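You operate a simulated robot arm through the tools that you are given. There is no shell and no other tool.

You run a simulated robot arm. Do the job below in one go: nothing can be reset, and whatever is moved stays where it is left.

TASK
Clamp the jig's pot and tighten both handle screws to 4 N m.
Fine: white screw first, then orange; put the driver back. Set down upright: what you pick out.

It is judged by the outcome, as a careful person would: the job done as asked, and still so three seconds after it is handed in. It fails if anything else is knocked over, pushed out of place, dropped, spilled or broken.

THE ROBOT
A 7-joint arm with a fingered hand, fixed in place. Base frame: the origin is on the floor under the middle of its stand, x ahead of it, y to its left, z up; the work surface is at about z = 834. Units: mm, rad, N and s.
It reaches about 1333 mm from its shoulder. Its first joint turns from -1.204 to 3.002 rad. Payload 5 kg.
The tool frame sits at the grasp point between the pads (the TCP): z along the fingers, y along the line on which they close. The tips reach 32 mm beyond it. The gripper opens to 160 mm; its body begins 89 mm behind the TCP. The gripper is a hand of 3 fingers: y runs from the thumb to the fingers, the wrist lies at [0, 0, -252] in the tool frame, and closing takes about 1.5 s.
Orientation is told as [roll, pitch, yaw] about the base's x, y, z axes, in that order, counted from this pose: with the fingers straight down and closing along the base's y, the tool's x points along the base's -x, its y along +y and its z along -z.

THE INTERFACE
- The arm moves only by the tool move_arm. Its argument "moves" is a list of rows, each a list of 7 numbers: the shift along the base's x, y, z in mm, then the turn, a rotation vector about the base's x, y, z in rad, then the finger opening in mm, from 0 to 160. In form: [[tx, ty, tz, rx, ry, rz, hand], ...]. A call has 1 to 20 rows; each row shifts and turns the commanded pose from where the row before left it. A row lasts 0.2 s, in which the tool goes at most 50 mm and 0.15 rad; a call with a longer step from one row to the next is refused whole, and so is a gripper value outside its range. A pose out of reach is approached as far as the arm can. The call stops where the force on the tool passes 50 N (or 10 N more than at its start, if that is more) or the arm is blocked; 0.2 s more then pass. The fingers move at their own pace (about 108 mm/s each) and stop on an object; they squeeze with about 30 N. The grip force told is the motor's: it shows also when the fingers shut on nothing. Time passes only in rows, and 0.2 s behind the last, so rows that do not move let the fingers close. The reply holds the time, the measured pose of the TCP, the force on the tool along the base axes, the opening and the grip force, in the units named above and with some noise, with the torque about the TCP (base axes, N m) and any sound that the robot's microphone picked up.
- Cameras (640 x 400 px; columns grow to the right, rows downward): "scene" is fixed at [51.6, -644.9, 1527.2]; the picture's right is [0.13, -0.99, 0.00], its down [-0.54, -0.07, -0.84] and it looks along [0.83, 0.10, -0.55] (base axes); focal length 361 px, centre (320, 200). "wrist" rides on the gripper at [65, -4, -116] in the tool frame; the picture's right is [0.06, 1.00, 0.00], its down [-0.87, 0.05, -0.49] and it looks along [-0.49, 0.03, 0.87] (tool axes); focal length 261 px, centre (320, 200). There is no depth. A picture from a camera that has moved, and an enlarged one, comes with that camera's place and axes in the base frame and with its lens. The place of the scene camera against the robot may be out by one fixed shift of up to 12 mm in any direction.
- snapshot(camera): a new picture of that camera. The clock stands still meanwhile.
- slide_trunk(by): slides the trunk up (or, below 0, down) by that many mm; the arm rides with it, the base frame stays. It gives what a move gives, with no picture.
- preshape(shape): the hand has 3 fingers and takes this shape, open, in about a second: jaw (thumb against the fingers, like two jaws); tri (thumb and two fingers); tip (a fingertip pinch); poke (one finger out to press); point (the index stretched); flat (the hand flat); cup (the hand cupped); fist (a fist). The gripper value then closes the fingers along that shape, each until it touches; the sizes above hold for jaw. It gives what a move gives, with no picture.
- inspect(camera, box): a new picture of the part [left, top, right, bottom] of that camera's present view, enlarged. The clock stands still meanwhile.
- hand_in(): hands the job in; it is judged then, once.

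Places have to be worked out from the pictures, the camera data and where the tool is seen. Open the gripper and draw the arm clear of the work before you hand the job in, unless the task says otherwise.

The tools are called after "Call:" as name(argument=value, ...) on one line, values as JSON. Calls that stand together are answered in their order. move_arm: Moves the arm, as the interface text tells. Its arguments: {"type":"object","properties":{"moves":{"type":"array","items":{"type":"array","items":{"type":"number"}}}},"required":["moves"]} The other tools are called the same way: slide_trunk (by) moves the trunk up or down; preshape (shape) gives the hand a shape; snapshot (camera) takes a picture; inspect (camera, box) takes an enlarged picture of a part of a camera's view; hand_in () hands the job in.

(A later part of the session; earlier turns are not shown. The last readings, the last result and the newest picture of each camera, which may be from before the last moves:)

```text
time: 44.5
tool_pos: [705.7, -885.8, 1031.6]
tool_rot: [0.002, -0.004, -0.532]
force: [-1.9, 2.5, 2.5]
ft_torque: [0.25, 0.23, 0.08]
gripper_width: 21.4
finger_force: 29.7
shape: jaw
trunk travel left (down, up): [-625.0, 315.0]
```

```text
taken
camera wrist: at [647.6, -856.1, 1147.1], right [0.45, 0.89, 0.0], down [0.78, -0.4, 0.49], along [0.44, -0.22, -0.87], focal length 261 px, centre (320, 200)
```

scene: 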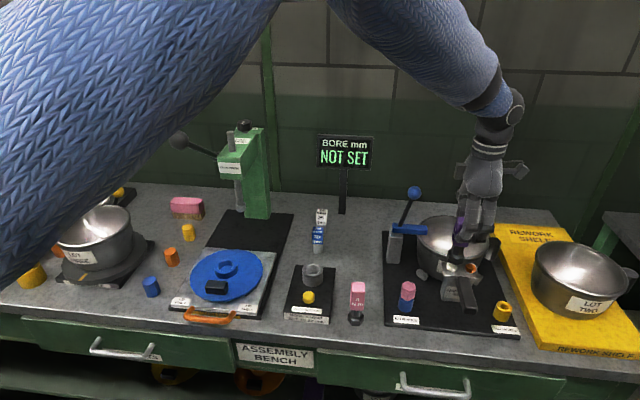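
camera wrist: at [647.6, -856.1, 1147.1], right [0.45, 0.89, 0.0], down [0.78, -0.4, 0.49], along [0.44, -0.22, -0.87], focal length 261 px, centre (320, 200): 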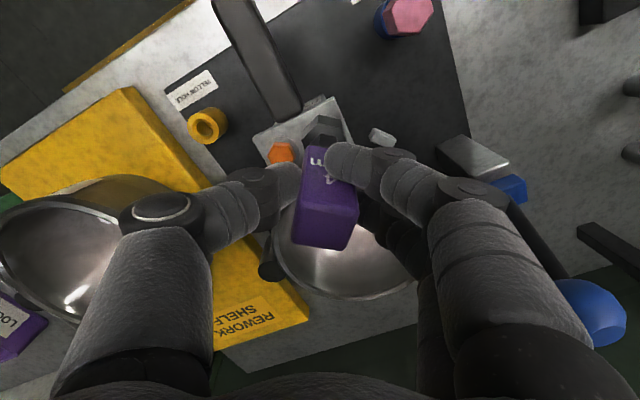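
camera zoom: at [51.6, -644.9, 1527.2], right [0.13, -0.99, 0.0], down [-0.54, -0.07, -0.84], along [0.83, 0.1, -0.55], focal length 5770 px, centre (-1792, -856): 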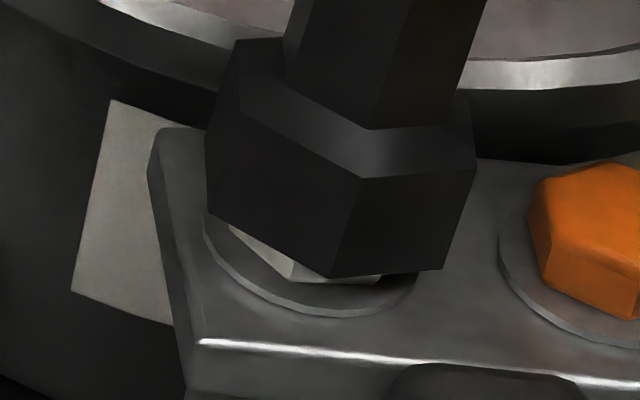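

The sliver of the head shows ~30° rotation from its start, but the last turns seem not to have moved it — the down force had fallen. I'll press a few mm more (target ~15 N) and turn again to see whether torque builds.

Call:
move_arm(moves=[[0, 0, -1.5, 0, 0, 0, 0], [0, 0, -1.5, 0, 0, 0, 0], [0, 0, 0, 0, 0, 0, 0]])

Call:
inspect(camera="scene", box=[440, 258, 464, 274])

```text
time: 45.3
tool_pos: [706.2, -884.5, 1027.6]
tool_rot: [0.001, -0.002, -0.531]
force: [-1.5, 1.1, 11.8]
ft_torque: [0.25, 0.27, 0.07]
gripper_width: 21.9
finger_force: 30.4
shape: jaw
trunk travel left (down, up): [-625.0, 315.0]
```

```text
16.00 times, centred on (452, 266) of scene
camera zoom: at [51.6, -644.9, 1527.2], right [0.13, -0.99, 0.0], down [-0.54, -0.07, -0.84], along [0.83, 0.1, -0.55], focal length 5770 px, centre (-1792, -856)
```

zoom: 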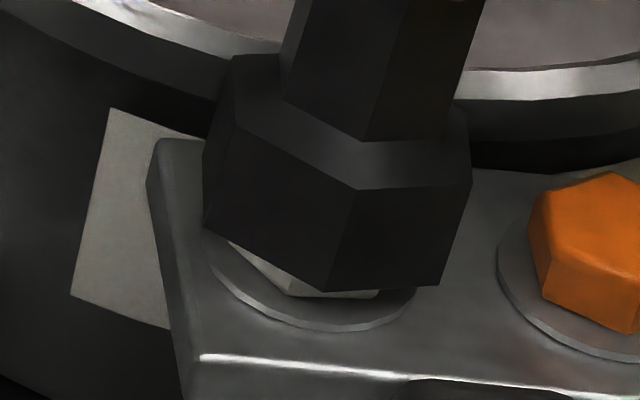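

Pressing made the bracket and pot rim shift slightly in the picture; I need to see what is moving before continuing.

Call:
inspect(camera="scene", box=[430, 230, 490, 290])

Call:
inspect(camera="scene", box=[380, 190, 520, 340])

```text
6.67 times, centred on (460, 260) of scene
camera zoom: at [51.6, -644.9, 1527.2], right [0.13, -0.99, 0.0], down [-0.54, -0.07, -0.84], along [0.83, 0.1, -0.55], focal length 2404 px, centre (-613, -200)
```

zoom: 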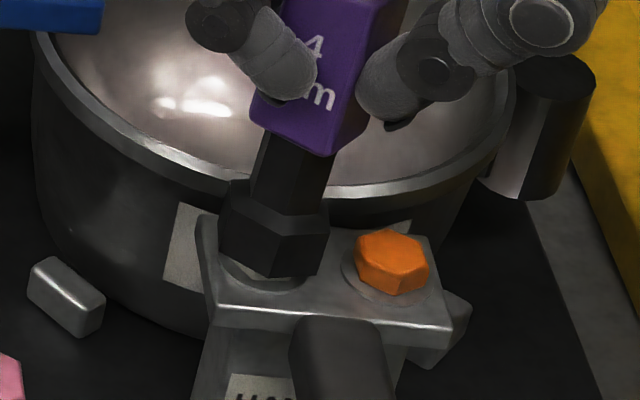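

```text
2.67 times, centred on (450, 265) of scene
camera zoom: at [51.6, -644.9, 1527.2], right [0.13, -0.99, 0.0], down [-0.54, -0.07, -0.84], along [0.83, 0.1, -0.55], focal length 962 px, centre (-27, 27)
```

zoom: 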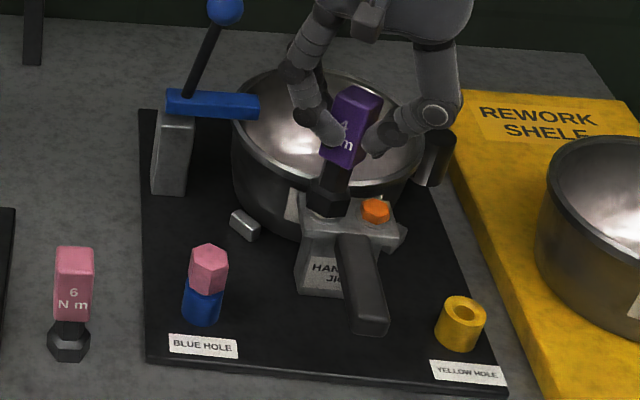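

The jig and pot are in place; only ~1 mm of dip at the bracket under load. With ~12 N down I'll turn another -0.4 rad and check the head and torque.

Call:
move_arm(moves=[[0, 0, 0, 0, 0, -0.08, 0], [0, 0, 0, 0, 0, -0.08, 0], [0, 0, 0, 0, 0, -0.08, 0], [0, 0, 0, 0, 0, -0.08, 0], [0, 0, 0, 0, 0, -0.08, 0]])

Call:
inspect(camera="scene", box=[440, 258, 464, 274])

```text
time: 46.5
tool_pos: [704.9, -883.9, 1028.5]
tool_rot: [0.004, -0.002, -0.933]
force: [-2.4, -1.7, 15.7]
ft_torque: [0.22, 0.23, 0.22]
gripper_width: 22.0
finger_force: 29.8
shape: jaw
trunk travel left (down, up): [-625.0, 315.0]
```

```text
16.00 times, centred on (452, 266) of scene
camera zoom: at [51.6, -644.9, 1527.2], right [0.13, -0.99, 0.0], down [-0.54, -0.07, -0.84], along [0.83, 0.1, -0.55], focal length 5770 px, centre (-1792, -856)
```

zoom: 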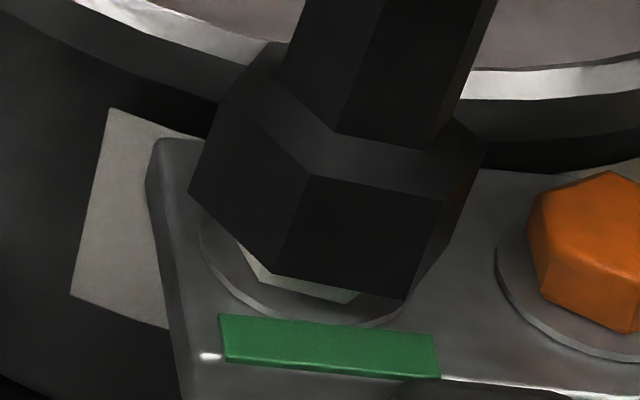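

A green marker bar has appeared beside the white screw – apparently the "tight" indication. I'll stop turning and take a closer look.

Call:
inspect(camera="scene", box=[430, 240, 490, 300])

Call:
inspect(camera="scene", box=[380, 190, 520, 340])

```text
6.67 times, centred on (460, 270) of scene
camera zoom: at [51.6, -644.9, 1527.2], right [0.13, -0.99, 0.0], down [-0.54, -0.07, -0.84], along [0.83, 0.1, -0.55], focal length 2404 px, centre (-613, -267)
```

zoom: 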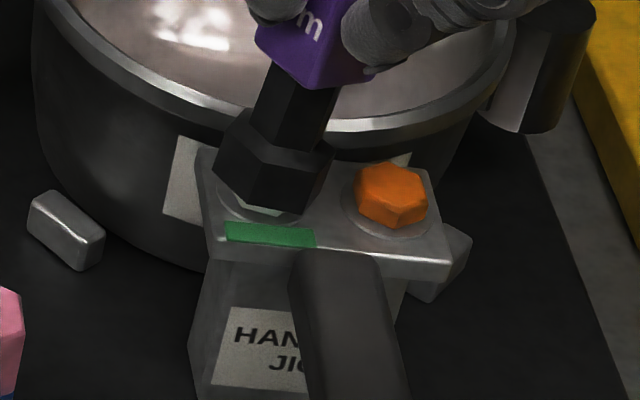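

```text
2.67 times, centred on (450, 265) of scene
camera zoom: at [51.6, -644.9, 1527.2], right [0.13, -0.99, 0.0], down [-0.54, -0.07, -0.84], along [0.83, 0.1, -0.55], focal length 962 px, centre (-27, 27)
```

zoom: 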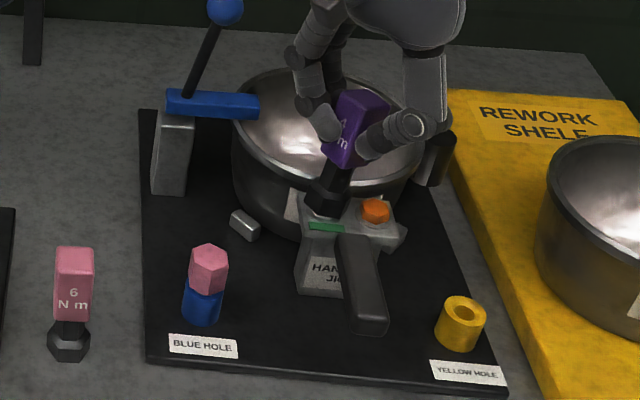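

White shows the green marker. Before lifting, I check the driver's attitude in the hand, since the TCP axis and driver axis didn't coincide during the turn.

Call:
snapshot(camera="wrist")

Call:
inspect(camera="wrist", box=[260, 110, 380, 260])

Call:
inspect(camera="scene", box=[420, 200, 500, 280])

```text
taken
camera wrist: at [662.1, -835.2, 1144.7], right [0.76, 0.65, 0.0], down [0.56, -0.67, 0.49], along [0.32, -0.38, -0.87], focal length 261 px, centre (320, 200)
```

wrist: 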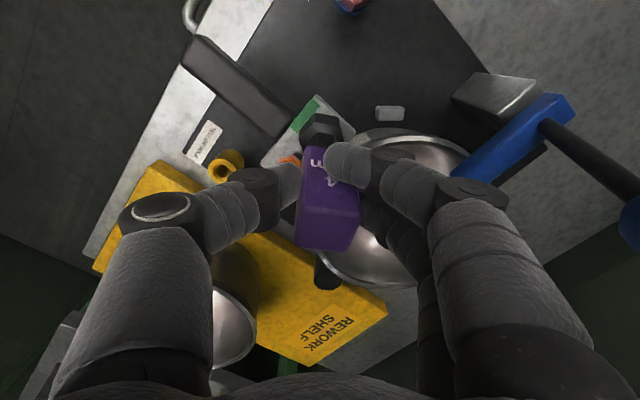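

```text
2.67 times, centred on (320, 185) of wrist
camera zoom: at [662.1, -835.2, 1144.7], right [0.76, 0.65, 0.0], down [0.56, -0.67, 0.49], along [0.32, -0.38, -0.87], focal length 695 px, centre (320, 240)
```

zoom: 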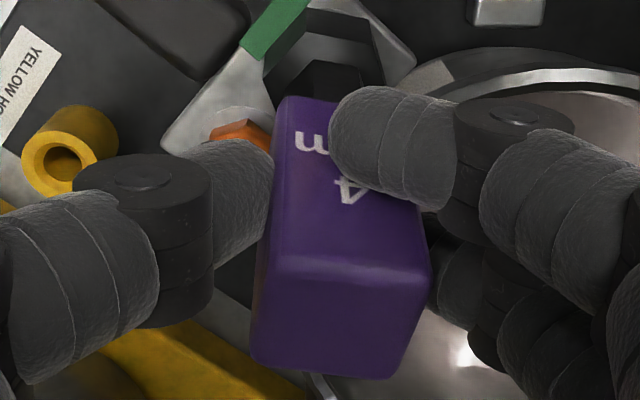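

```text
5.00 times, centred on (460, 240) of scene
camera zoom: at [51.6, -644.9, 1527.2], right [0.13, -0.99, 0.0], down [-0.54, -0.07, -0.84], along [0.83, 0.1, -0.55], focal length 1803 px, centre (-380, 0)
```

zoom: 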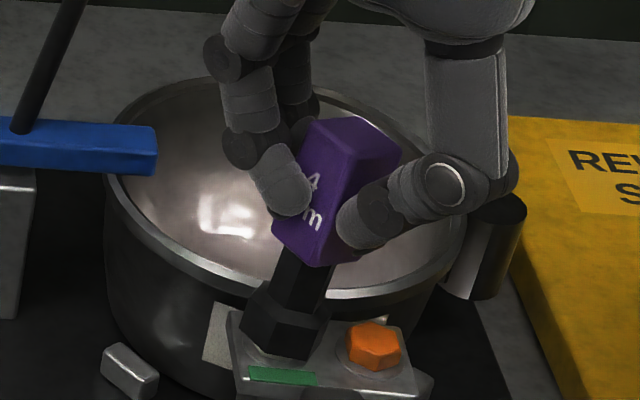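

The driver leans in the grip (top toward -y side) because its foot was held by the screw. I'll ease the axial load and shift the hand (-4,+7) mm with the foot still seated, pivoting the driver back to upright.

Call:
move_arm(moves=[[0, 0, 2, 0, 0, 0, 0], [-1, 1.75, 0, 0, 0, 0, 0], [-1, 1.75, 0, 0, 0, 0, 0], [-1, 1.75, 0, 0, 0, 0, 0], [-1, 1.75, 0, 0, 0, 0, 0], [0, 0, 0, 0, 0, 0, 0]])

Call:
inspect(camera="scene", box=[420, 200, 500, 280])

Call:
inspect(camera="wrist", box=[260, 110, 380, 260])

```text
time: 47.9
tool_pos: [701.4, -879.0, 1029.8]
tool_rot: [0.004, -0.001, -0.933]
force: [2.6, -3.5, 7.8]
ft_torque: [-0.15, -0.12, 0.02]
gripper_width: 21.2
finger_force: 30.0
shape: jaw
trunk travel left (down, up): [-625.0, 315.0]
```

```text
5.00 times, centred on (460, 240) of scene
camera zoom: at [51.6, -644.9, 1527.2], right [0.13, -0.99, 0.0], down [-0.54, -0.07, -0.84], along [0.83, 0.1, -0.55], focal length 1803 px, centre (-380, 0)
```

zoom: 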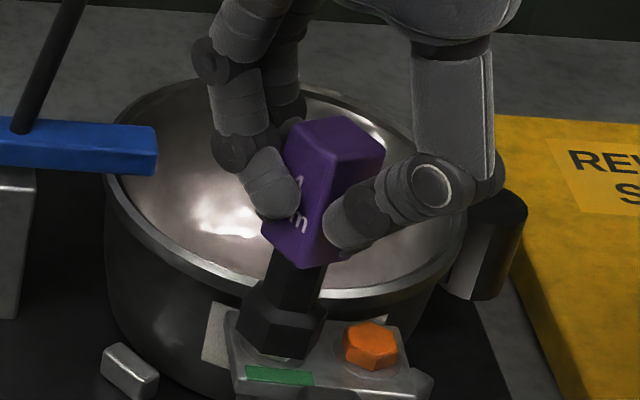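

```text
2.67 times, centred on (320, 185) of wrist
camera zoom: at [659.1, -829.0, 1145.8], right [0.76, 0.65, 0.0], down [0.56, -0.67, 0.49], along [0.32, -0.37, -0.87], focal length 695 px, centre (320, 240)
```

zoom: 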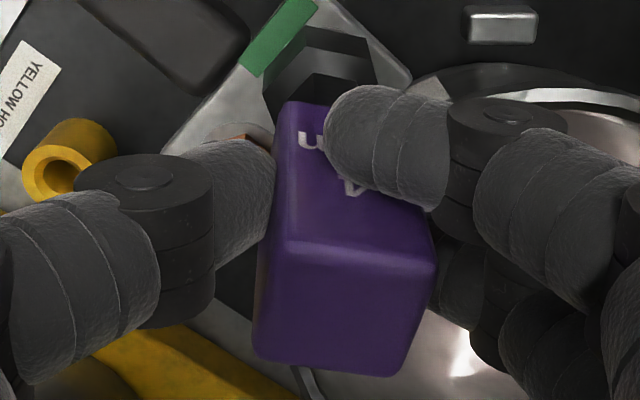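

Driver is upright again in the scene view. Now lift straight off the white screw ~25 mm and check.

Call:
move_arm(moves=[[0, 0, 4, 0, 0, 0, 0], [0, 0, 6, 0, 0, 0, 0], [0, 0, 8, 0, 0, 0, 0], [0, 0, 10, 0, 0, 0, 0], [0, 0, 0, 0, 0, 0, 0]])

Call:
inspect(camera="scene", box=[430, 230, 490, 290])

Call:
inspect(camera="wrist", box=[260, 110, 380, 260])

```text
time: 49.1
tool_pos: [703.0, -879.2, 1058.2]
tool_rot: [0.003, 0.002, -0.93]
force: [0.9, 0.1, -3.0]
ft_torque: [0.01, -0.03, -0.02]
gripper_width: 21.3
finger_force: 30.3
shape: jaw
trunk travel left (down, up): [-625.0, 315.0]
```

```text
6.67 times, centred on (460, 260) of scene
camera zoom: at [51.6, -644.9, 1527.2], right [0.13, -0.99, 0.0], down [-0.54, -0.07, -0.84], along [0.83, 0.1, -0.55], focal length 2404 px, centre (-613, -200)
```

zoom: 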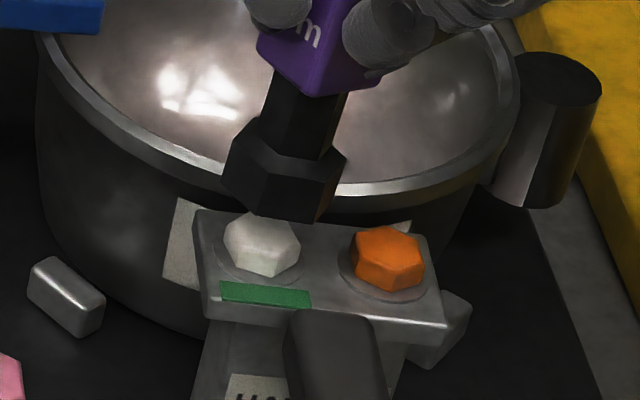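

```text
2.67 times, centred on (320, 185) of wrist
camera zoom: at [659.8, -829.9, 1172.3], right [0.76, 0.65, 0.0], down [0.56, -0.67, 0.49], along [0.32, -0.37, -0.87], focal length 695 px, centre (320, 240)
```

zoom: 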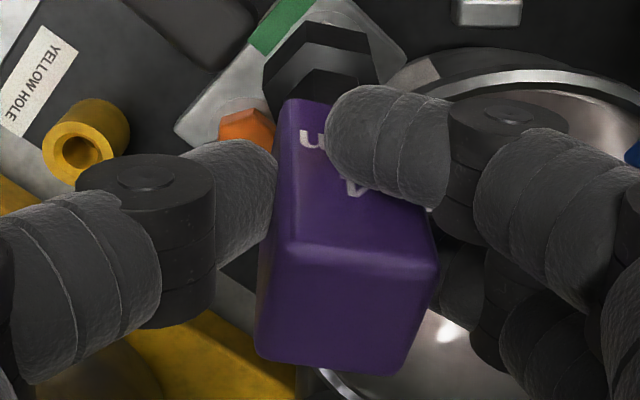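

Call:
inspect(camera="scene", box=[440, 240, 480, 280])

Call:
inspect(camera="scene", box=[340, 180, 540, 340])

```text
10.00 times, centred on (460, 260) of scene
camera zoom: at [51.6, -644.9, 1527.2], right [0.13, -0.99, 0.0], down [-0.54, -0.07, -0.84], along [0.83, 0.1, -0.55], focal length 3606 px, centre (-1080, -400)
```

zoom: 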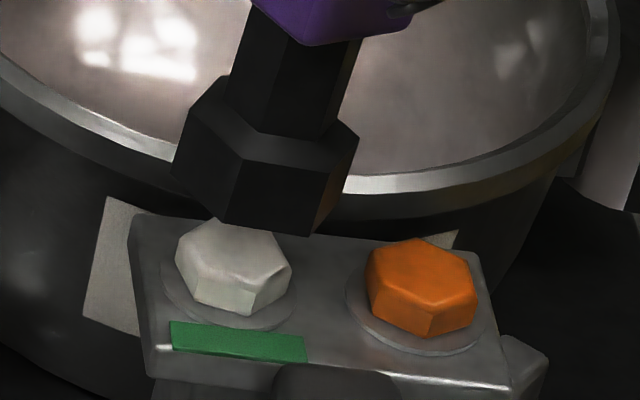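

```text
2.50 times, centred on (440, 260) of scene
camera zoom: at [51.6, -644.9, 1527.2], right [0.13, -0.99, 0.0], down [-0.54, -0.07, -0.84], along [0.83, 0.1, -0.55], focal length 902 px, centre (20, 50)
```

zoom: 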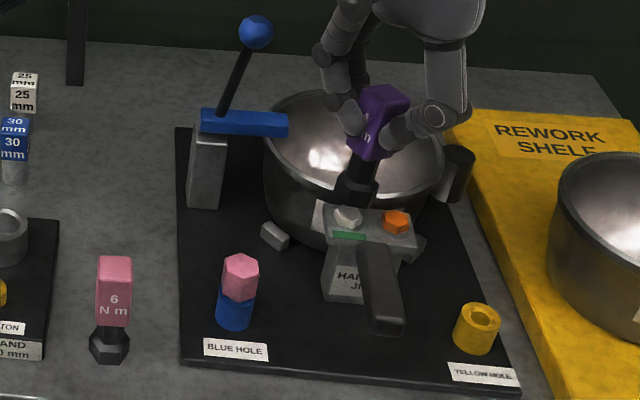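

White is marked green; the handle plate moved by ~2 mm while loose, so I'll re-measure the orange screw. Rotating the wrist back to yaw ≈ 1.57 in place, at this height, to get the overhead view.

Call:
move_arm(moves=[[0, 0, 0, 0, 0, 0.147, 0], [0, 0, 0, 0, 0, 0.147, 0], [0, 0, 0, 0, 0, 0.147, 0], [0, 0, 0, 0, 0, 0.147, 0], [0, 0, 0, 0, 0, 0.147, 0], [0, 0, 0, 0, 0, 0.147, 0], [0, 0, 0, 0, 0, 0.147, 0], [0, 0, 0, 0, 0, 0.147, 0], [0, 0, 0, 0, 0, 0.147, 0], [0, 0, 0, 0, 0, 0.147, 0], [0, 0, 0, 0, 0, 0.147, 0], [0, 0, 0, 0, 0, 0.147, 0], [0, 0, 0, 0, 0, 0.147, 0], [0, 0, 0, 0, 0, 0.147, 0], [0, 0, 0, 0, 0, 0.147, 0], [0, 0, 0, 0, 0, 0.147, 0], [0, 0, 0, 0, 0, 0.147, 0], [0, 0, 0, 0, 0, 0, 0]])

Call:
snapshot(camera="wrist")

Call:
inspect(camera="wrist", box=[270, 50, 380, 180])

Call:
inspect(camera="scene", box=[440, 240, 480, 280])

```text
time: 52.9
tool_pos: [701.4, -879.3, 1055.4]
tool_rot: [0.001, -0.002, 1.569]
force: [-0.2, -0.8, -2.1]
ft_torque: [0.02, 0.0, 0.07]
gripper_width: 21.1
finger_force: 30.0
shape: jaw
trunk travel left (down, up): [-625.0, 315.0]
```

```text
taken
camera wrist: at [706.1, -943.8, 1172.5], right [-1.0, -0.06, 0.0], down [-0.05, 0.87, 0.49], along [-0.03, 0.49, -0.87], focal length 261 px, centre (320, 200)
```

wrist: 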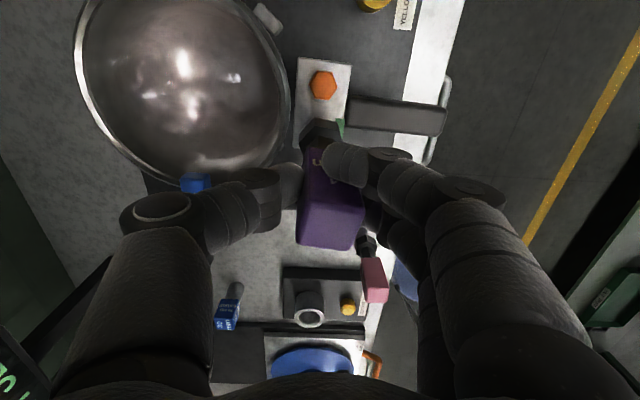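

```text
3.08 times, centred on (325, 115) of wrist
camera zoom: at [706.1, -943.8, 1172.5], right [-1.0, -0.06, 0.0], down [-0.05, 0.87, 0.49], along [-0.03, 0.49, -0.87], focal length 802 px, centre (305, 462)
```

zoom: 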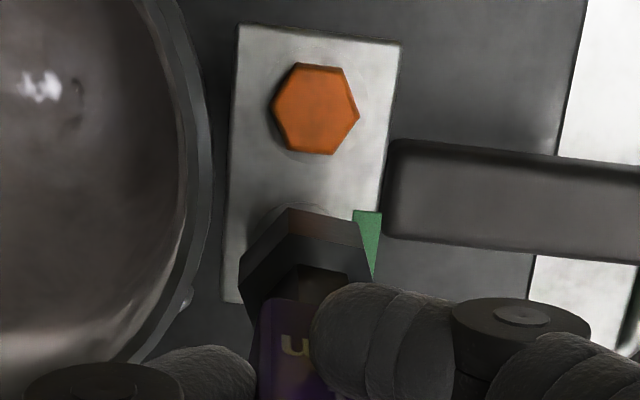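

```text
10.00 times, centred on (460, 260) of scene
camera zoom: at [51.6, -644.9, 1527.2], right [0.13, -0.99, 0.0], down [-0.54, -0.07, -0.84], along [0.83, 0.1, -0.55], focal length 3606 px, centre (-1080, -400)
```

zoom: 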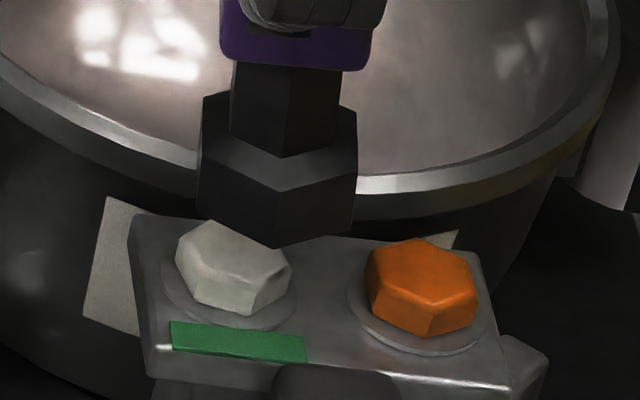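

The driver now looks slightly twisted/tilted in the grip. I'll inspect it from the wrist camera before going to the orange screw.

Call:
inspect(camera="wrist", box=[260, 110, 380, 260])

Call:
inspect(camera="scene", box=[420, 180, 500, 280])

```text
2.67 times, centred on (320, 185) of wrist
camera zoom: at [706.1, -943.8, 1172.5], right [-1.0, -0.06, 0.0], down [-0.05, 0.87, 0.49], along [-0.03, 0.49, -0.87], focal length 695 px, centre (320, 240)
```

zoom: 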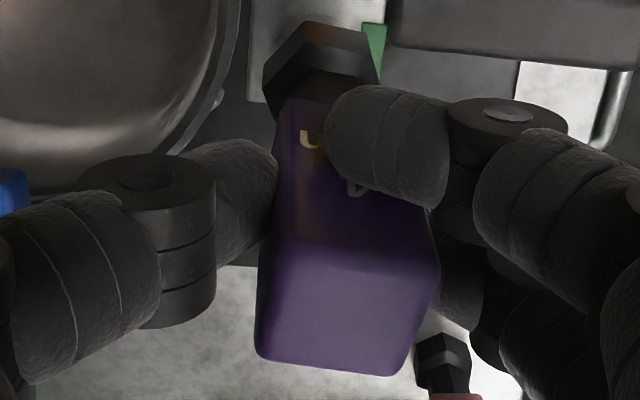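

```text
4.00 times, centred on (460, 230) of scene
camera zoom: at [51.6, -644.9, 1527.2], right [0.13, -0.99, 0.0], down [-0.54, -0.07, -0.84], along [0.83, 0.1, -0.55], focal length 1442 px, centre (-240, 80)
```

zoom: 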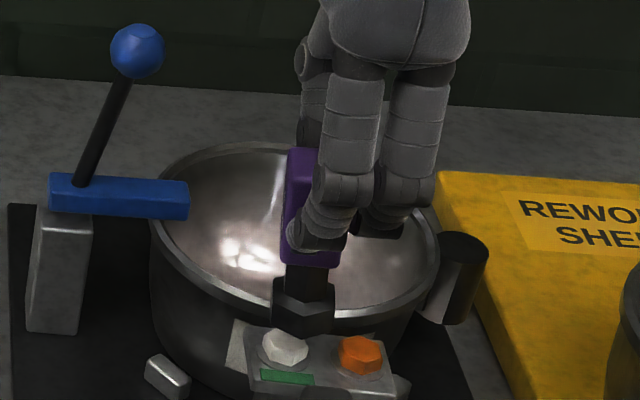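

The driver is tilted ~0.12 rad in the grip (top toward +y, foot toward -y). I'll compensate by tilting the hand: raise 12 mm and roll about +x by 0.12 so the driver is vertical, then verify.

Call:
move_arm(moves=[[0, 0, 12, 0, 0, 0, 0], [0, 0, 0, 0.06, 0, 0, 0], [0, -6, 0, 0.06, 0, 0, 0], [0, -5, 0, 0, 0, 0, 0], [0, 0, 0, 0, 0, 0, 0]])

Call:
inspect(camera="scene", box=[440, 230, 480, 270])

Call:
inspect(camera="wrist", box=[270, 50, 380, 180])

```text
time: 54.1
tool_pos: [701.4, -889.1, 1069.2]
tool_rot: [0.003, -0.122, 1.567]
force: [0.1, -0.5, -1.5]
ft_torque: [0.05, -0.01, 0.02]
gripper_width: 21.0
finger_force: 29.7
shape: jaw
trunk travel left (down, up): [-625.0, 315.0]
```

```text
10.00 times, centred on (460, 250) of scene
camera zoom: at [51.6, -644.9, 1527.2], right [0.13, -0.99, 0.0], down [-0.54, -0.07, -0.84], along [0.83, 0.1, -0.55], focal length 3606 px, centre (-1080, -300)
```

zoom: 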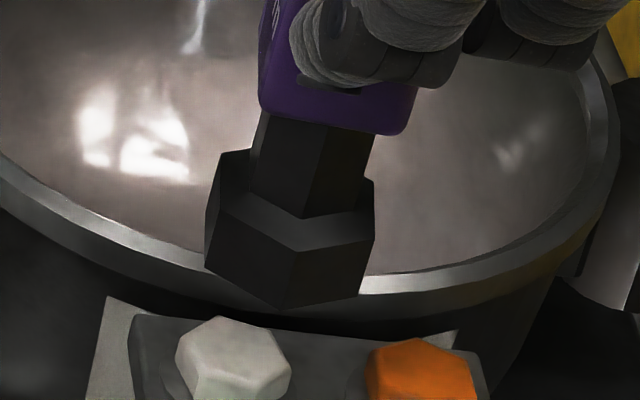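

```text
3.08 times, centred on (325, 115) of wrist
camera zoom: at [705.2, -968.2, 1175.5], right [-1.0, -0.06, 0.0], down [-0.05, 0.8, 0.59], along [-0.03, 0.59, -0.8], focal length 802 px, centre (305, 462)
```

zoom: 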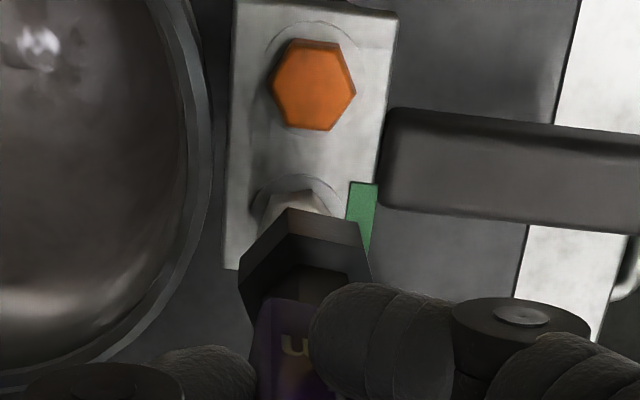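

Call:
inspect(camera="scene", box=[448, 235, 472, 262])

Call:
inspect(camera="wrist", box=[260, 110, 380, 260])

```text
14.81 times, centred on (460, 248) of scene
camera zoom: at [51.6, -644.9, 1527.2], right [0.13, -0.99, 0.0], down [-0.54, -0.07, -0.84], along [0.83, 0.1, -0.55], focal length 5342 px, centre (-1754, -518)
```

zoom: 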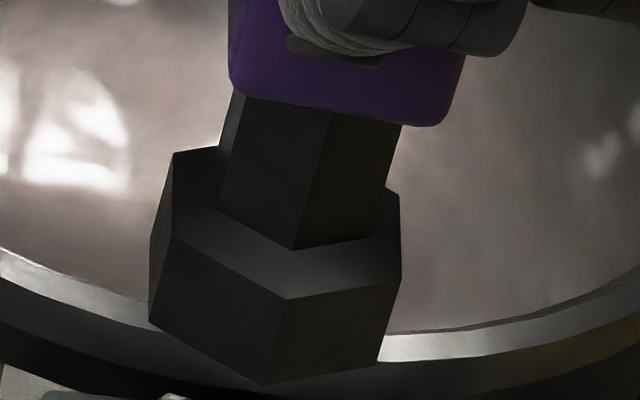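

```text
2.67 times, centred on (320, 185) of wrist
camera zoom: at [705.2, -968.2, 1175.5], right [-1.0, -0.06, 0.0], down [-0.05, 0.8, 0.59], along [-0.03, 0.59, -0.8], focal length 695 px, centre (320, 240)
```

zoom: 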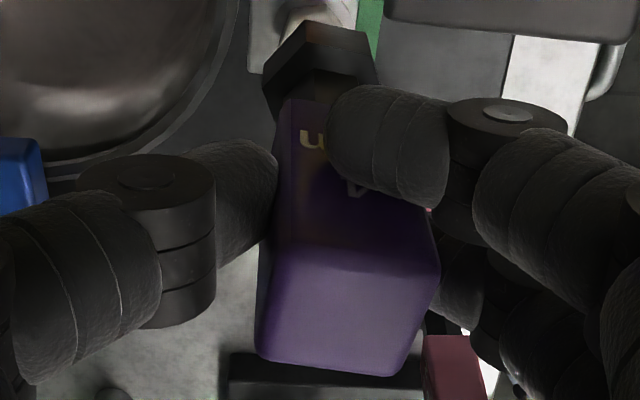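

The driver is upright now (edge lean matches vertical). From both cameras the orange head is about +3 mm in x and ~40 mm in -y from the foot, ~31 mm below. I'll move there, leaving ~12 mm gap, and re-check.

Call:
move_arm(moves=[[1, -14, 0, 0, 0, 0, 0], [1, -13, 0, 0, 0, 0, 0], [1, -13, 0, 0, 0, 0, 0], [0, 0, -10, 0, 0, 0, 0], [0, 0, -9, 0, 0, 0, 0], [0, 0, 0, 0, 0, 0, 0]])

Call:
inspect(camera="scene", box=[454, 250, 484, 280])

Call:
inspect(camera="wrist", box=[270, 50, 380, 180])

```text
time: 55.5
tool_pos: [704.5, -927.7, 1050.4]
tool_rot: [0.003, -0.12, 1.567]
force: [-0.3, 0.5, -2.3]
ft_torque: [0.0, -0.03, 0.02]
gripper_width: 20.8
finger_force: 30.1
shape: jaw
trunk travel left (down, up): [-625.0, 315.0]
```

```text
13.33 times, centred on (469, 265) of scene
camera zoom: at [51.6, -644.9, 1527.2], right [0.13, -0.99, 0.0], down [-0.54, -0.07, -0.84], along [0.83, 0.1, -0.55], focal length 4808 px, centre (-1667, -667)
```

zoom: 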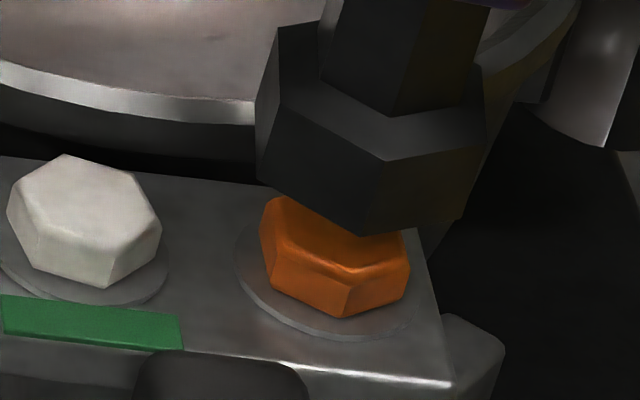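

```text
3.08 times, centred on (325, 115) of wrist
camera zoom: at [707.8, -1007.3, 1157.3], right [-1.0, -0.06, 0.0], down [-0.05, 0.8, 0.59], along [-0.03, 0.59, -0.81], focal length 802 px, centre (305, 462)
```

zoom: 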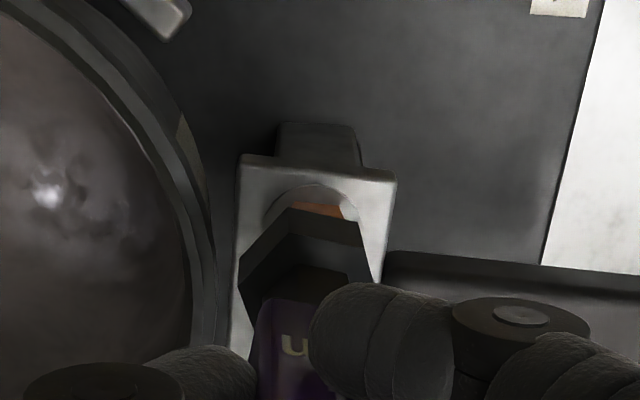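

Foot is laterally within ~1 mm of the orange head; it needs about -1.5 mm in x, +0.3 in y, with ~12.7 mm gap. Adjust and descend 10 mm.

Call:
move_arm(moves=[[-1.5, 0.3, 0, 0, 0, 0, 0], [0, 0, -5, 0, 0, 0, 0], [0, 0, -5, 0, 0, 0, 0], [0, 0, 0, 0, 0, 0, 0]])

Call:
inspect(camera="scene", box=[454, 250, 484, 280])

Call:
inspect(camera="wrist", box=[270, 50, 380, 180])

```text
time: 56.5
tool_pos: [703.4, -928.5, 1041.3]
tool_rot: [0.003, -0.12, 1.567]
force: [0.5, -0.1, -0.7]
ft_torque: [0.01, -0.01, -0.01]
gripper_width: 21.0
finger_force: 29.7
shape: jaw
trunk travel left (down, up): [-625.0, 315.0]
```

```text
13.33 times, centred on (469, 265) of scene
camera zoom: at [51.6, -644.9, 1527.2], right [0.13, -0.99, 0.0], down [-0.54, -0.07, -0.84], along [0.83, 0.1, -0.55], focal length 4808 px, centre (-1667, -667)
```

zoom: 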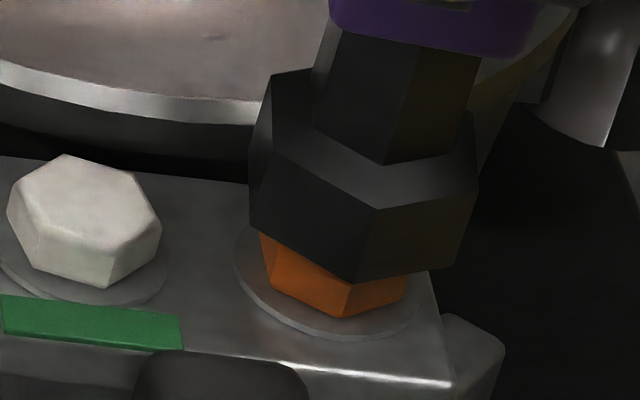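

```text
3.08 times, centred on (325, 115) of wrist
camera zoom: at [706.8, -1008.0, 1147.4], right [-1.0, -0.06, 0.0], down [-0.05, 0.8, 0.59], along [-0.03, 0.59, -0.81], focal length 802 px, centre (305, 462)
```

zoom: 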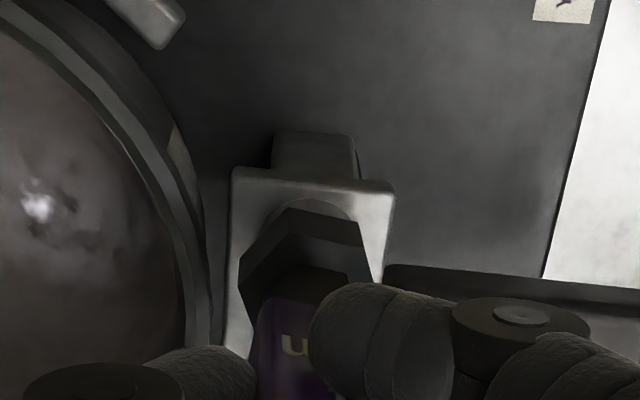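

Aligned (≤0.5 mm), ~3 mm above the orange head. Descend gently until it seats (expected TCP z≈1032).

Call:
move_arm(moves=[[0, -0.3, -2, 0, 0, 0, 0], [0, 0, -2, 0, 0, 0, 0], [0, 0, -1.5, 0, 0, 0, 0], [0, 0, -1.5, 0, 0, 0, 0], [0, 0, -1, 0, 0, 0, 0], [0, 0, -1, 0, 0, 0, 0], [0, 0, 0, 0, 0, 0, 0]])

Call:
inspect(camera="scene", box=[454, 250, 484, 280])

```text
time: 58.1
tool_pos: [703.3, -928.2, 1032.6]
tool_rot: [0.005, -0.12, 1.568]
force: [-0.3, 0.5, 0.8]
ft_torque: [0.05, 0.11, 0.04]
gripper_width: 21.0
finger_force: 29.8
shape: jaw
trunk travel left (down, up): [-625.0, 315.0]
```

```text
13.33 times, centred on (469, 265) of scene
camera zoom: at [51.6, -644.9, 1527.2], right [0.13, -0.99, 0.0], down [-0.54, -0.07, -0.84], along [0.83, 0.1, -0.55], focal length 4808 px, centre (-1667, -667)
```

zoom: 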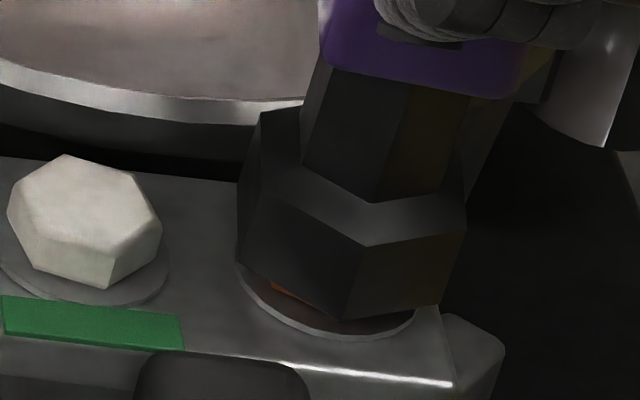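

Seated with light contact. Press ~3 mm for ~12 N, then turn clockwise while moving the TCP on the matching small arc so the driver stays upright on the screw axis.

Call:
move_arm(moves=[[0, 0, -1.5, 0, 0, 0, 0], [0, 0, -1.5, 0, 0, 0, 0], [-0.73, -0.12, 0, 0, 0, -0.1, 0], [-0.74, -0.05, 0, 0, 0, -0.1, 0], [-0.74, 0.02, 0, 0, 0, -0.1, 0], [-0.73, 0.1, 0, 0, 0, -0.1, 0], [0, 0, 0, 0, 0, 0, 0]])

Call:
inspect(camera="scene", box=[440, 250, 484, 290])

```text
time: 59.7
tool_pos: [700.5, -928.7, 1029.1]
tool_rot: [0.001, -0.121, 1.167]
force: [-3.7, -1.4, 16.0]
ft_torque: [0.04, 0.22, 0.04]
gripper_width: 21.5
finger_force: 29.4
shape: jaw
trunk travel left (down, up): [-625.0, 315.0]
```

```text
10.00 times, centred on (462, 270) of scene
camera zoom: at [51.6, -644.9, 1527.2], right [0.13, -0.99, 0.0], down [-0.54, -0.07, -0.84], along [0.83, 0.1, -0.55], focal length 3606 px, centre (-1100, -500)
```

zoom: 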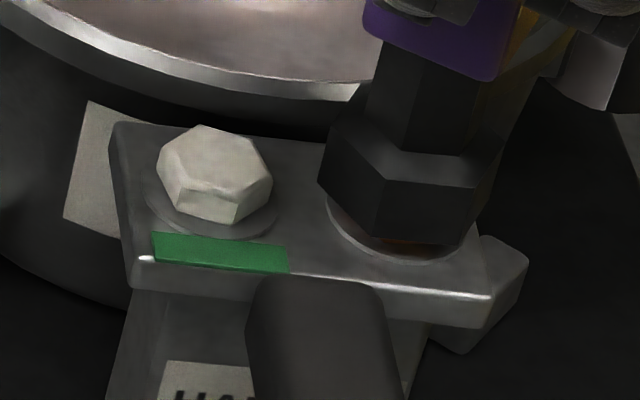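

Fz ≈ 16 N, driver upright and turning. Continue clockwise along the arc.

Call:
move_arm(moves=[[-0.72, 0.17, 0, 0, 0, -0.1, 0], [-0.7, 0.24, 0, 0, 0, -0.1, 0], [-0.67, 0.31, 0, 0, 0, -0.1, 0], [-0.64, 0.38, 0, 0, 0, -0.1, 0], [0, 0, 0, 0, 0, 0, 0]])

Call:
inspect(camera="scene", box=[440, 250, 484, 290])

```text
time: 60.9
tool_pos: [696.3, -927.8, 1030.0]
tool_rot: [0.003, -0.12, 0.766]
force: [-2.3, -0.1, 13.7]
ft_torque: [0.18, 0.2, 0.09]
gripper_width: 21.2
finger_force: 30.4
shape: jaw
trunk travel left (down, up): [-625.0, 315.0]
```

```text
10.00 times, centred on (462, 270) of scene
camera zoom: at [51.6, -644.9, 1527.2], right [0.13, -0.99, 0.0], down [-0.54, -0.07, -0.84], along [0.83, 0.1, -0.55], focal length 3606 px, centre (-1100, -500)
```

zoom: 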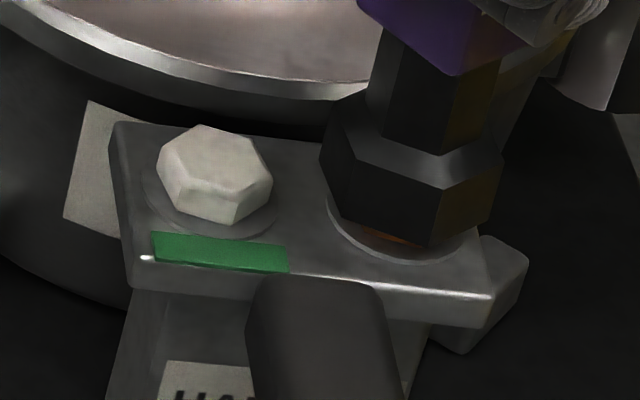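

No change on the plate yet; torque still low. Continue.

Call:
move_arm(moves=[[-0.6, 0.44, 0, 0, 0, -0.1, 0], [-0.55, 0.49, 0, 0, 0, -0.1, 0], [-0.5, 0.55, 0, 0, 0, -0.1, 0], [-0.44, 0.59, 0, 0, 0, -0.1, 0], [0, 0, 0, 0, 0, 0, 0]])

Call:
inspect(camera="scene", box=[440, 250, 484, 290])

```text
time: 62.1
tool_pos: [695.1, -925.0, 1029.0]
tool_rot: [0.001, -0.12, 0.368]
force: [-1.5, -0.4, 13.4]
ft_torque: [0.13, 0.16, 0.05]
gripper_width: 21.4
finger_force: 30.2
shape: jaw
trunk travel left (down, up): [-625.0, 315.0]
```

```text
10.00 times, centred on (462, 270) of scene
camera zoom: at [51.6, -644.9, 1527.2], right [0.13, -0.99, 0.0], down [-0.54, -0.07, -0.84], along [0.83, 0.1, -0.55], focal length 3606 px, centre (-1100, -500)
```

zoom: 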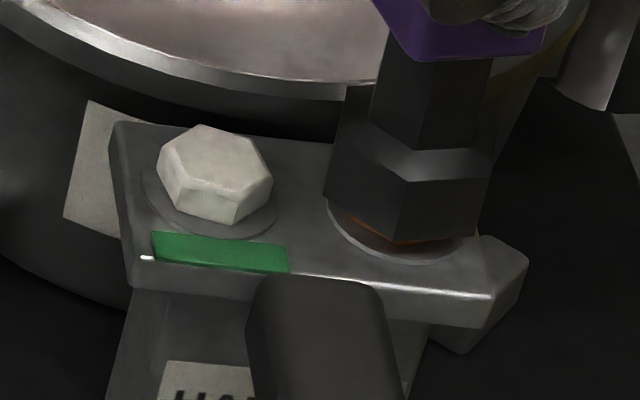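

Call:
move_arm(moves=[[-0.38, 0.63, 0, 0, 0, -0.1, 0], [-0.31, 0.66, 0, 0, 0, -0.1, 0], [-0.25, 0.69, 0, 0, 0, -0.1, 0], [-0.18, 0.72, 0, 0, 0, -0.1, 0], [0, 0, 0, 0, 0, 0, 0]])

Call:
inspect(camera="scene", box=[440, 250, 484, 290])

```text
time: 63.3
tool_pos: [693.8, -922.7, 1028.1]
tool_rot: [0.003, -0.121, -0.033]
force: [-0.7, 1.2, -1.2]
ft_torque: [0.05, 0.09, 0.0]
gripper_width: 21.0
finger_force: 30.4
shape: jaw
trunk travel left (down, up): [-625.0, 315.0]
```

```text
10.00 times, centred on (462, 270) of scene
camera zoom: at [51.6, -644.9, 1527.2], right [0.13, -0.99, 0.0], down [-0.54, -0.07, -0.84], along [0.83, 0.1, -0.55], focal length 3606 px, centre (-1100, -500)
```

zoom: 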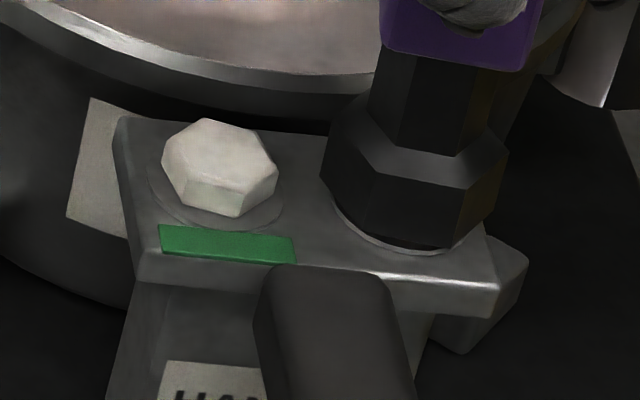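

The socket just dropped fully over the orange hex (down force vanished, foot now at the washer). I'll restore a modest down force and continue turning – this should now drive the screw.

Call:
move_arm(moves=[[0, 0, -1.5, 0, 0, 0, 0], [0, 0, -1.5, 0, 0, 0, 0], [-0.1, 0.73, 0, 0, 0, -0.1, 0], [-0.03, 0.74, 0, 0, 0, -0.1, 0], [0, 0, 0, 0, 0, 0, 0]])

Call:
inspect(camera="scene", box=[440, 250, 484, 290])

```text
time: 64.5
tool_pos: [694.9, -922.4, 1025.0]
tool_rot: [0.003, -0.121, -0.235]
force: [-1.4, 1.2, -2.0]
ft_torque: [0.1, 0.18, 0.02]
gripper_width: 20.8
finger_force: 29.9
shape: jaw
trunk travel left (down, up): [-625.0, 315.0]
```

```text
10.00 times, centred on (462, 270) of scene
camera zoom: at [51.6, -644.9, 1527.2], right [0.13, -0.99, 0.0], down [-0.54, -0.07, -0.84], along [0.83, 0.1, -0.55], focal length 3606 px, centre (-1100, -500)
```

zoom: 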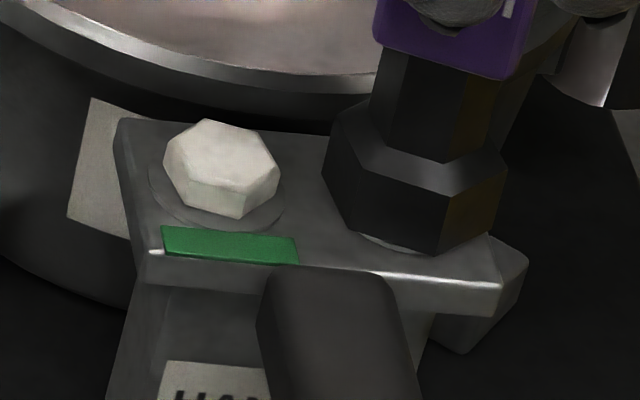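

Still no axial load – foot is over the head completely. Lower a bit more until it bottoms, continuing the turn.

Call:
move_arm(moves=[[0, 0, -1, 0, 0, 0, 0], [0, 0, -1, 0, 0, 0, 0], [0, 0, -1, 0, 0, 0, 0], [0, 0, 0, 0, 0, 0, 0]])

Call:
inspect(camera="scene", box=[440, 250, 484, 290])

```text
time: 65.5
tool_pos: [694.6, -922.4, 1023.8]
tool_rot: [0.003, -0.121, -0.231]
force: [-3.0, -0.7, 4.4]
ft_torque: [0.11, 0.11, 0.03]
gripper_width: 21.2
finger_force: 29.7
shape: jaw
trunk travel left (down, up): [-625.0, 315.0]
```

```text
10.00 times, centred on (462, 270) of scene
camera zoom: at [51.6, -644.9, 1527.2], right [0.13, -0.99, 0.0], down [-0.54, -0.07, -0.84], along [0.83, 0.1, -0.55], focal length 3606 px, centre (-1100, -500)
```

zoom: 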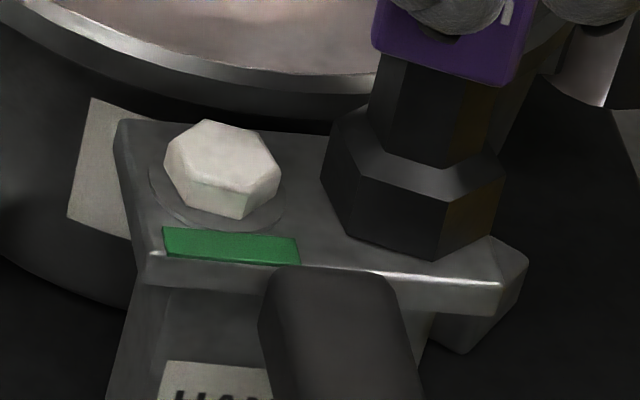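

Bottomed with ~6 N. Continue the clockwise turn in small steps with slight extra press.

Call:
move_arm(moves=[[0, 0, -1, 0, 0, 0, 0], [0.04, 0.74, 0, 0, 0, -0.1, 0], [0.12, 0.73, 0, 0, 0, -0.1, 0], [0, 0, 0, 0, 0, 0, 0]])

Call:
inspect(camera="scene", box=[440, 250, 484, 290])

```text
time: 66.5
tool_pos: [695.3, -921.0, 1023.3]
tool_rot: [0.004, -0.121, -0.434]
force: [-5.6, -0.2, 12.9]
ft_torque: [0.12, 0.13, 0.16]
gripper_width: 21.2
finger_force: 29.8
shape: jaw
trunk travel left (down, up): [-625.0, 315.0]
```

```text
10.00 times, centred on (462, 270) of scene
camera zoom: at [51.6, -644.9, 1527.2], right [0.13, -0.99, 0.0], down [-0.54, -0.07, -0.84], along [0.83, 0.1, -0.55], focal length 3606 px, centre (-1100, -500)
```

zoom: 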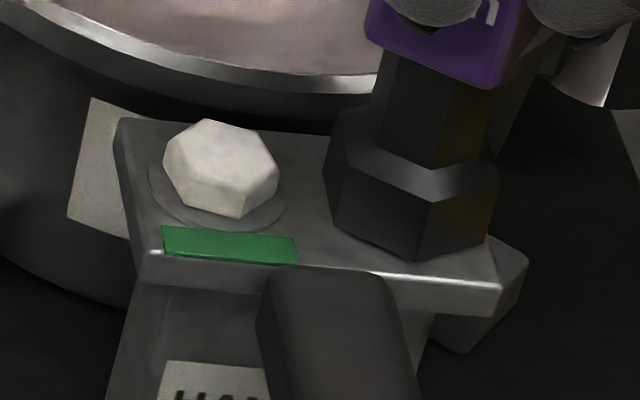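

Torque is beginning to rise (0.16). Continue in two more small turns and check for the second marker.

Call:
move_arm(moves=[[0.19, 0.71, 0, 0, 0, -0.1, 0], [0.26, 0.69, 0, 0, 0, -0.1, 0], [0, 0, 0, 0, 0, 0, 0]])

Call:
inspect(camera="scene", box=[440, 250, 484, 290])

```text
time: 67.3
tool_pos: [695.1, -919.1, 1022.5]
tool_rot: [0.003, -0.123, -0.634]
force: [-7.4, -0.4, 14.5]
ft_torque: [0.16, 0.15, 0.19]
gripper_width: 21.4
finger_force: 30.3
shape: jaw
trunk travel left (down, up): [-625.0, 315.0]
```

```text
10.00 times, centred on (462, 270) of scene
camera zoom: at [51.6, -644.9, 1527.2], right [0.13, -0.99, 0.0], down [-0.54, -0.07, -0.84], along [0.83, 0.1, -0.55], focal length 3606 px, centre (-1100, -500)
```

zoom: 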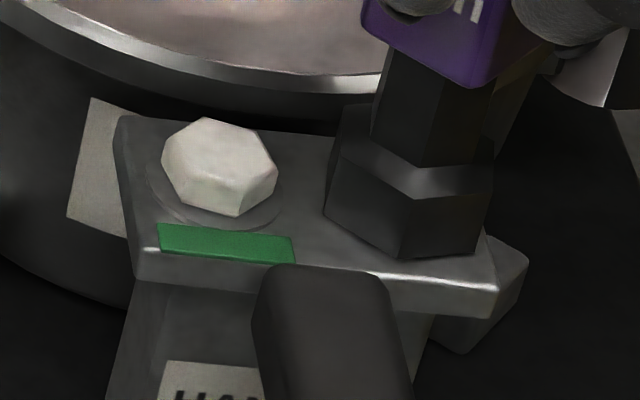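

Call:
move_arm(moves=[[0.33, 0.66, 0, 0, 0, -0.1, 0], [0.39, 0.62, 0, 0, 0, -0.1, 0], [0, 0, 0, 0, 0, 0, 0]])

Call:
inspect(camera="scene", box=[440, 250, 484, 290])

```text
time: 68.1
tool_pos: [694.5, -916.4, 1022.5]
tool_rot: [0.004, -0.122, -0.832]
force: [-6.8, 2.2, 15.2]
ft_torque: [0.15, 0.12, 0.21]
gripper_width: 21.4
finger_force: 30.3
shape: jaw
trunk travel left (down, up): [-625.0, 315.0]
```

```text
10.00 times, centred on (462, 270) of scene
camera zoom: at [51.6, -644.9, 1527.2], right [0.13, -0.99, 0.0], down [-0.54, -0.07, -0.84], along [0.83, 0.1, -0.55], focal length 3606 px, centre (-1100, -500)
```

zoom: 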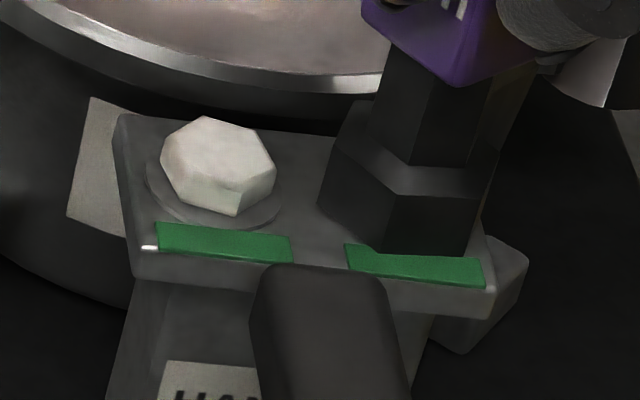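

Both green markers are showing – both screws tight. Stop turning; ease off and lift the driver straight up.

Call:
move_arm(moves=[[0, 0, 3, 0, 0, 0, 0], [0, 0, 3, 0, 0, 0, 0], [0, 0, 5, 0, 0, 0, 0], [0, 0, 8, 0, 0, 0, 0], [0, 0, 15, 0, 0, 0, 0], [0, 0, 25, 0, 0, 0, 0], [0, 0, 0, 0, 0, 0, 0]])

Call:
inspect(camera="scene", box=[420, 200, 500, 290])

Call:
snapshot(camera="wrist")

Call:
inspect(camera="wrist", box=[260, 110, 380, 260])

```text
time: 69.7
tool_pos: [695.8, -918.8, 1079.4]
tool_rot: [0.003, -0.12, -0.834]
force: [-0.6, -0.1, -1.1]
ft_torque: [0.01, 0.03, -0.02]
gripper_width: 20.4
finger_force: 29.9
shape: jaw
trunk travel left (down, up): [-625.0, 315.0]
```

```text
4.44 times, centred on (460, 245) of scene
camera zoom: at [51.6, -644.9, 1527.2], right [0.13, -0.99, 0.0], down [-0.54, -0.07, -0.84], along [0.83, 0.1, -0.55], focal length 1603 px, centre (-302, 0)
```

zoom: 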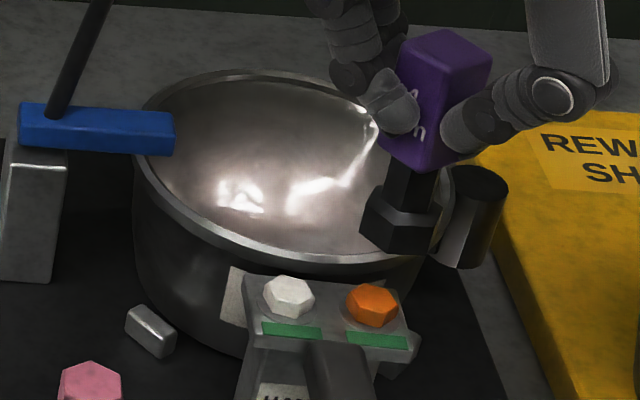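

```text
taken
camera wrist: at [639.6, -864.2, 1186.4], right [0.7, 0.72, 0.0], down [0.58, -0.56, 0.59], along [0.42, -0.41, -0.81], focal length 261 px, centre (320, 200)
```

wrist: 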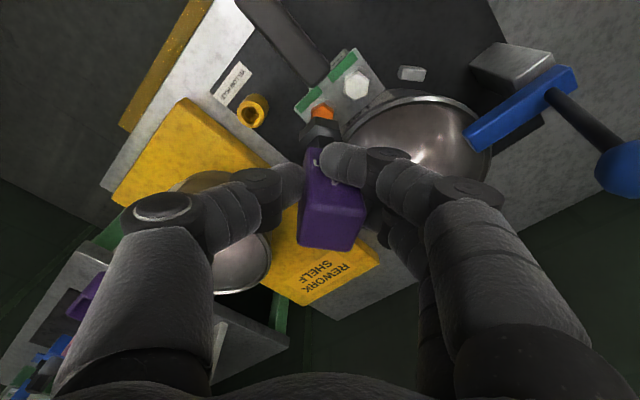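

```text
2.67 times, centred on (320, 185) of wrist
camera zoom: at [639.6, -864.2, 1186.4], right [0.7, 0.72, 0.0], down [0.58, -0.56, 0.59], along [0.42, -0.41, -0.81], focal length 695 px, centre (320, 240)
```

zoom: 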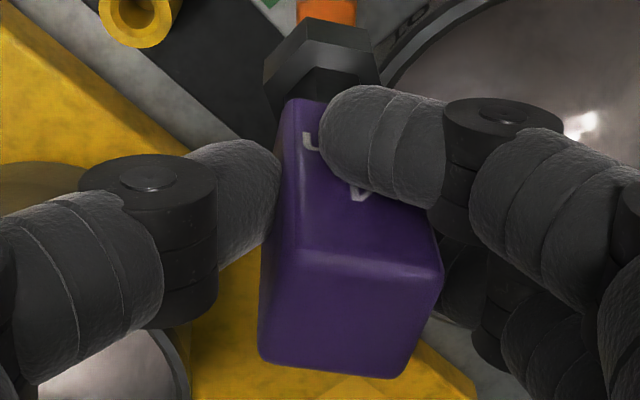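

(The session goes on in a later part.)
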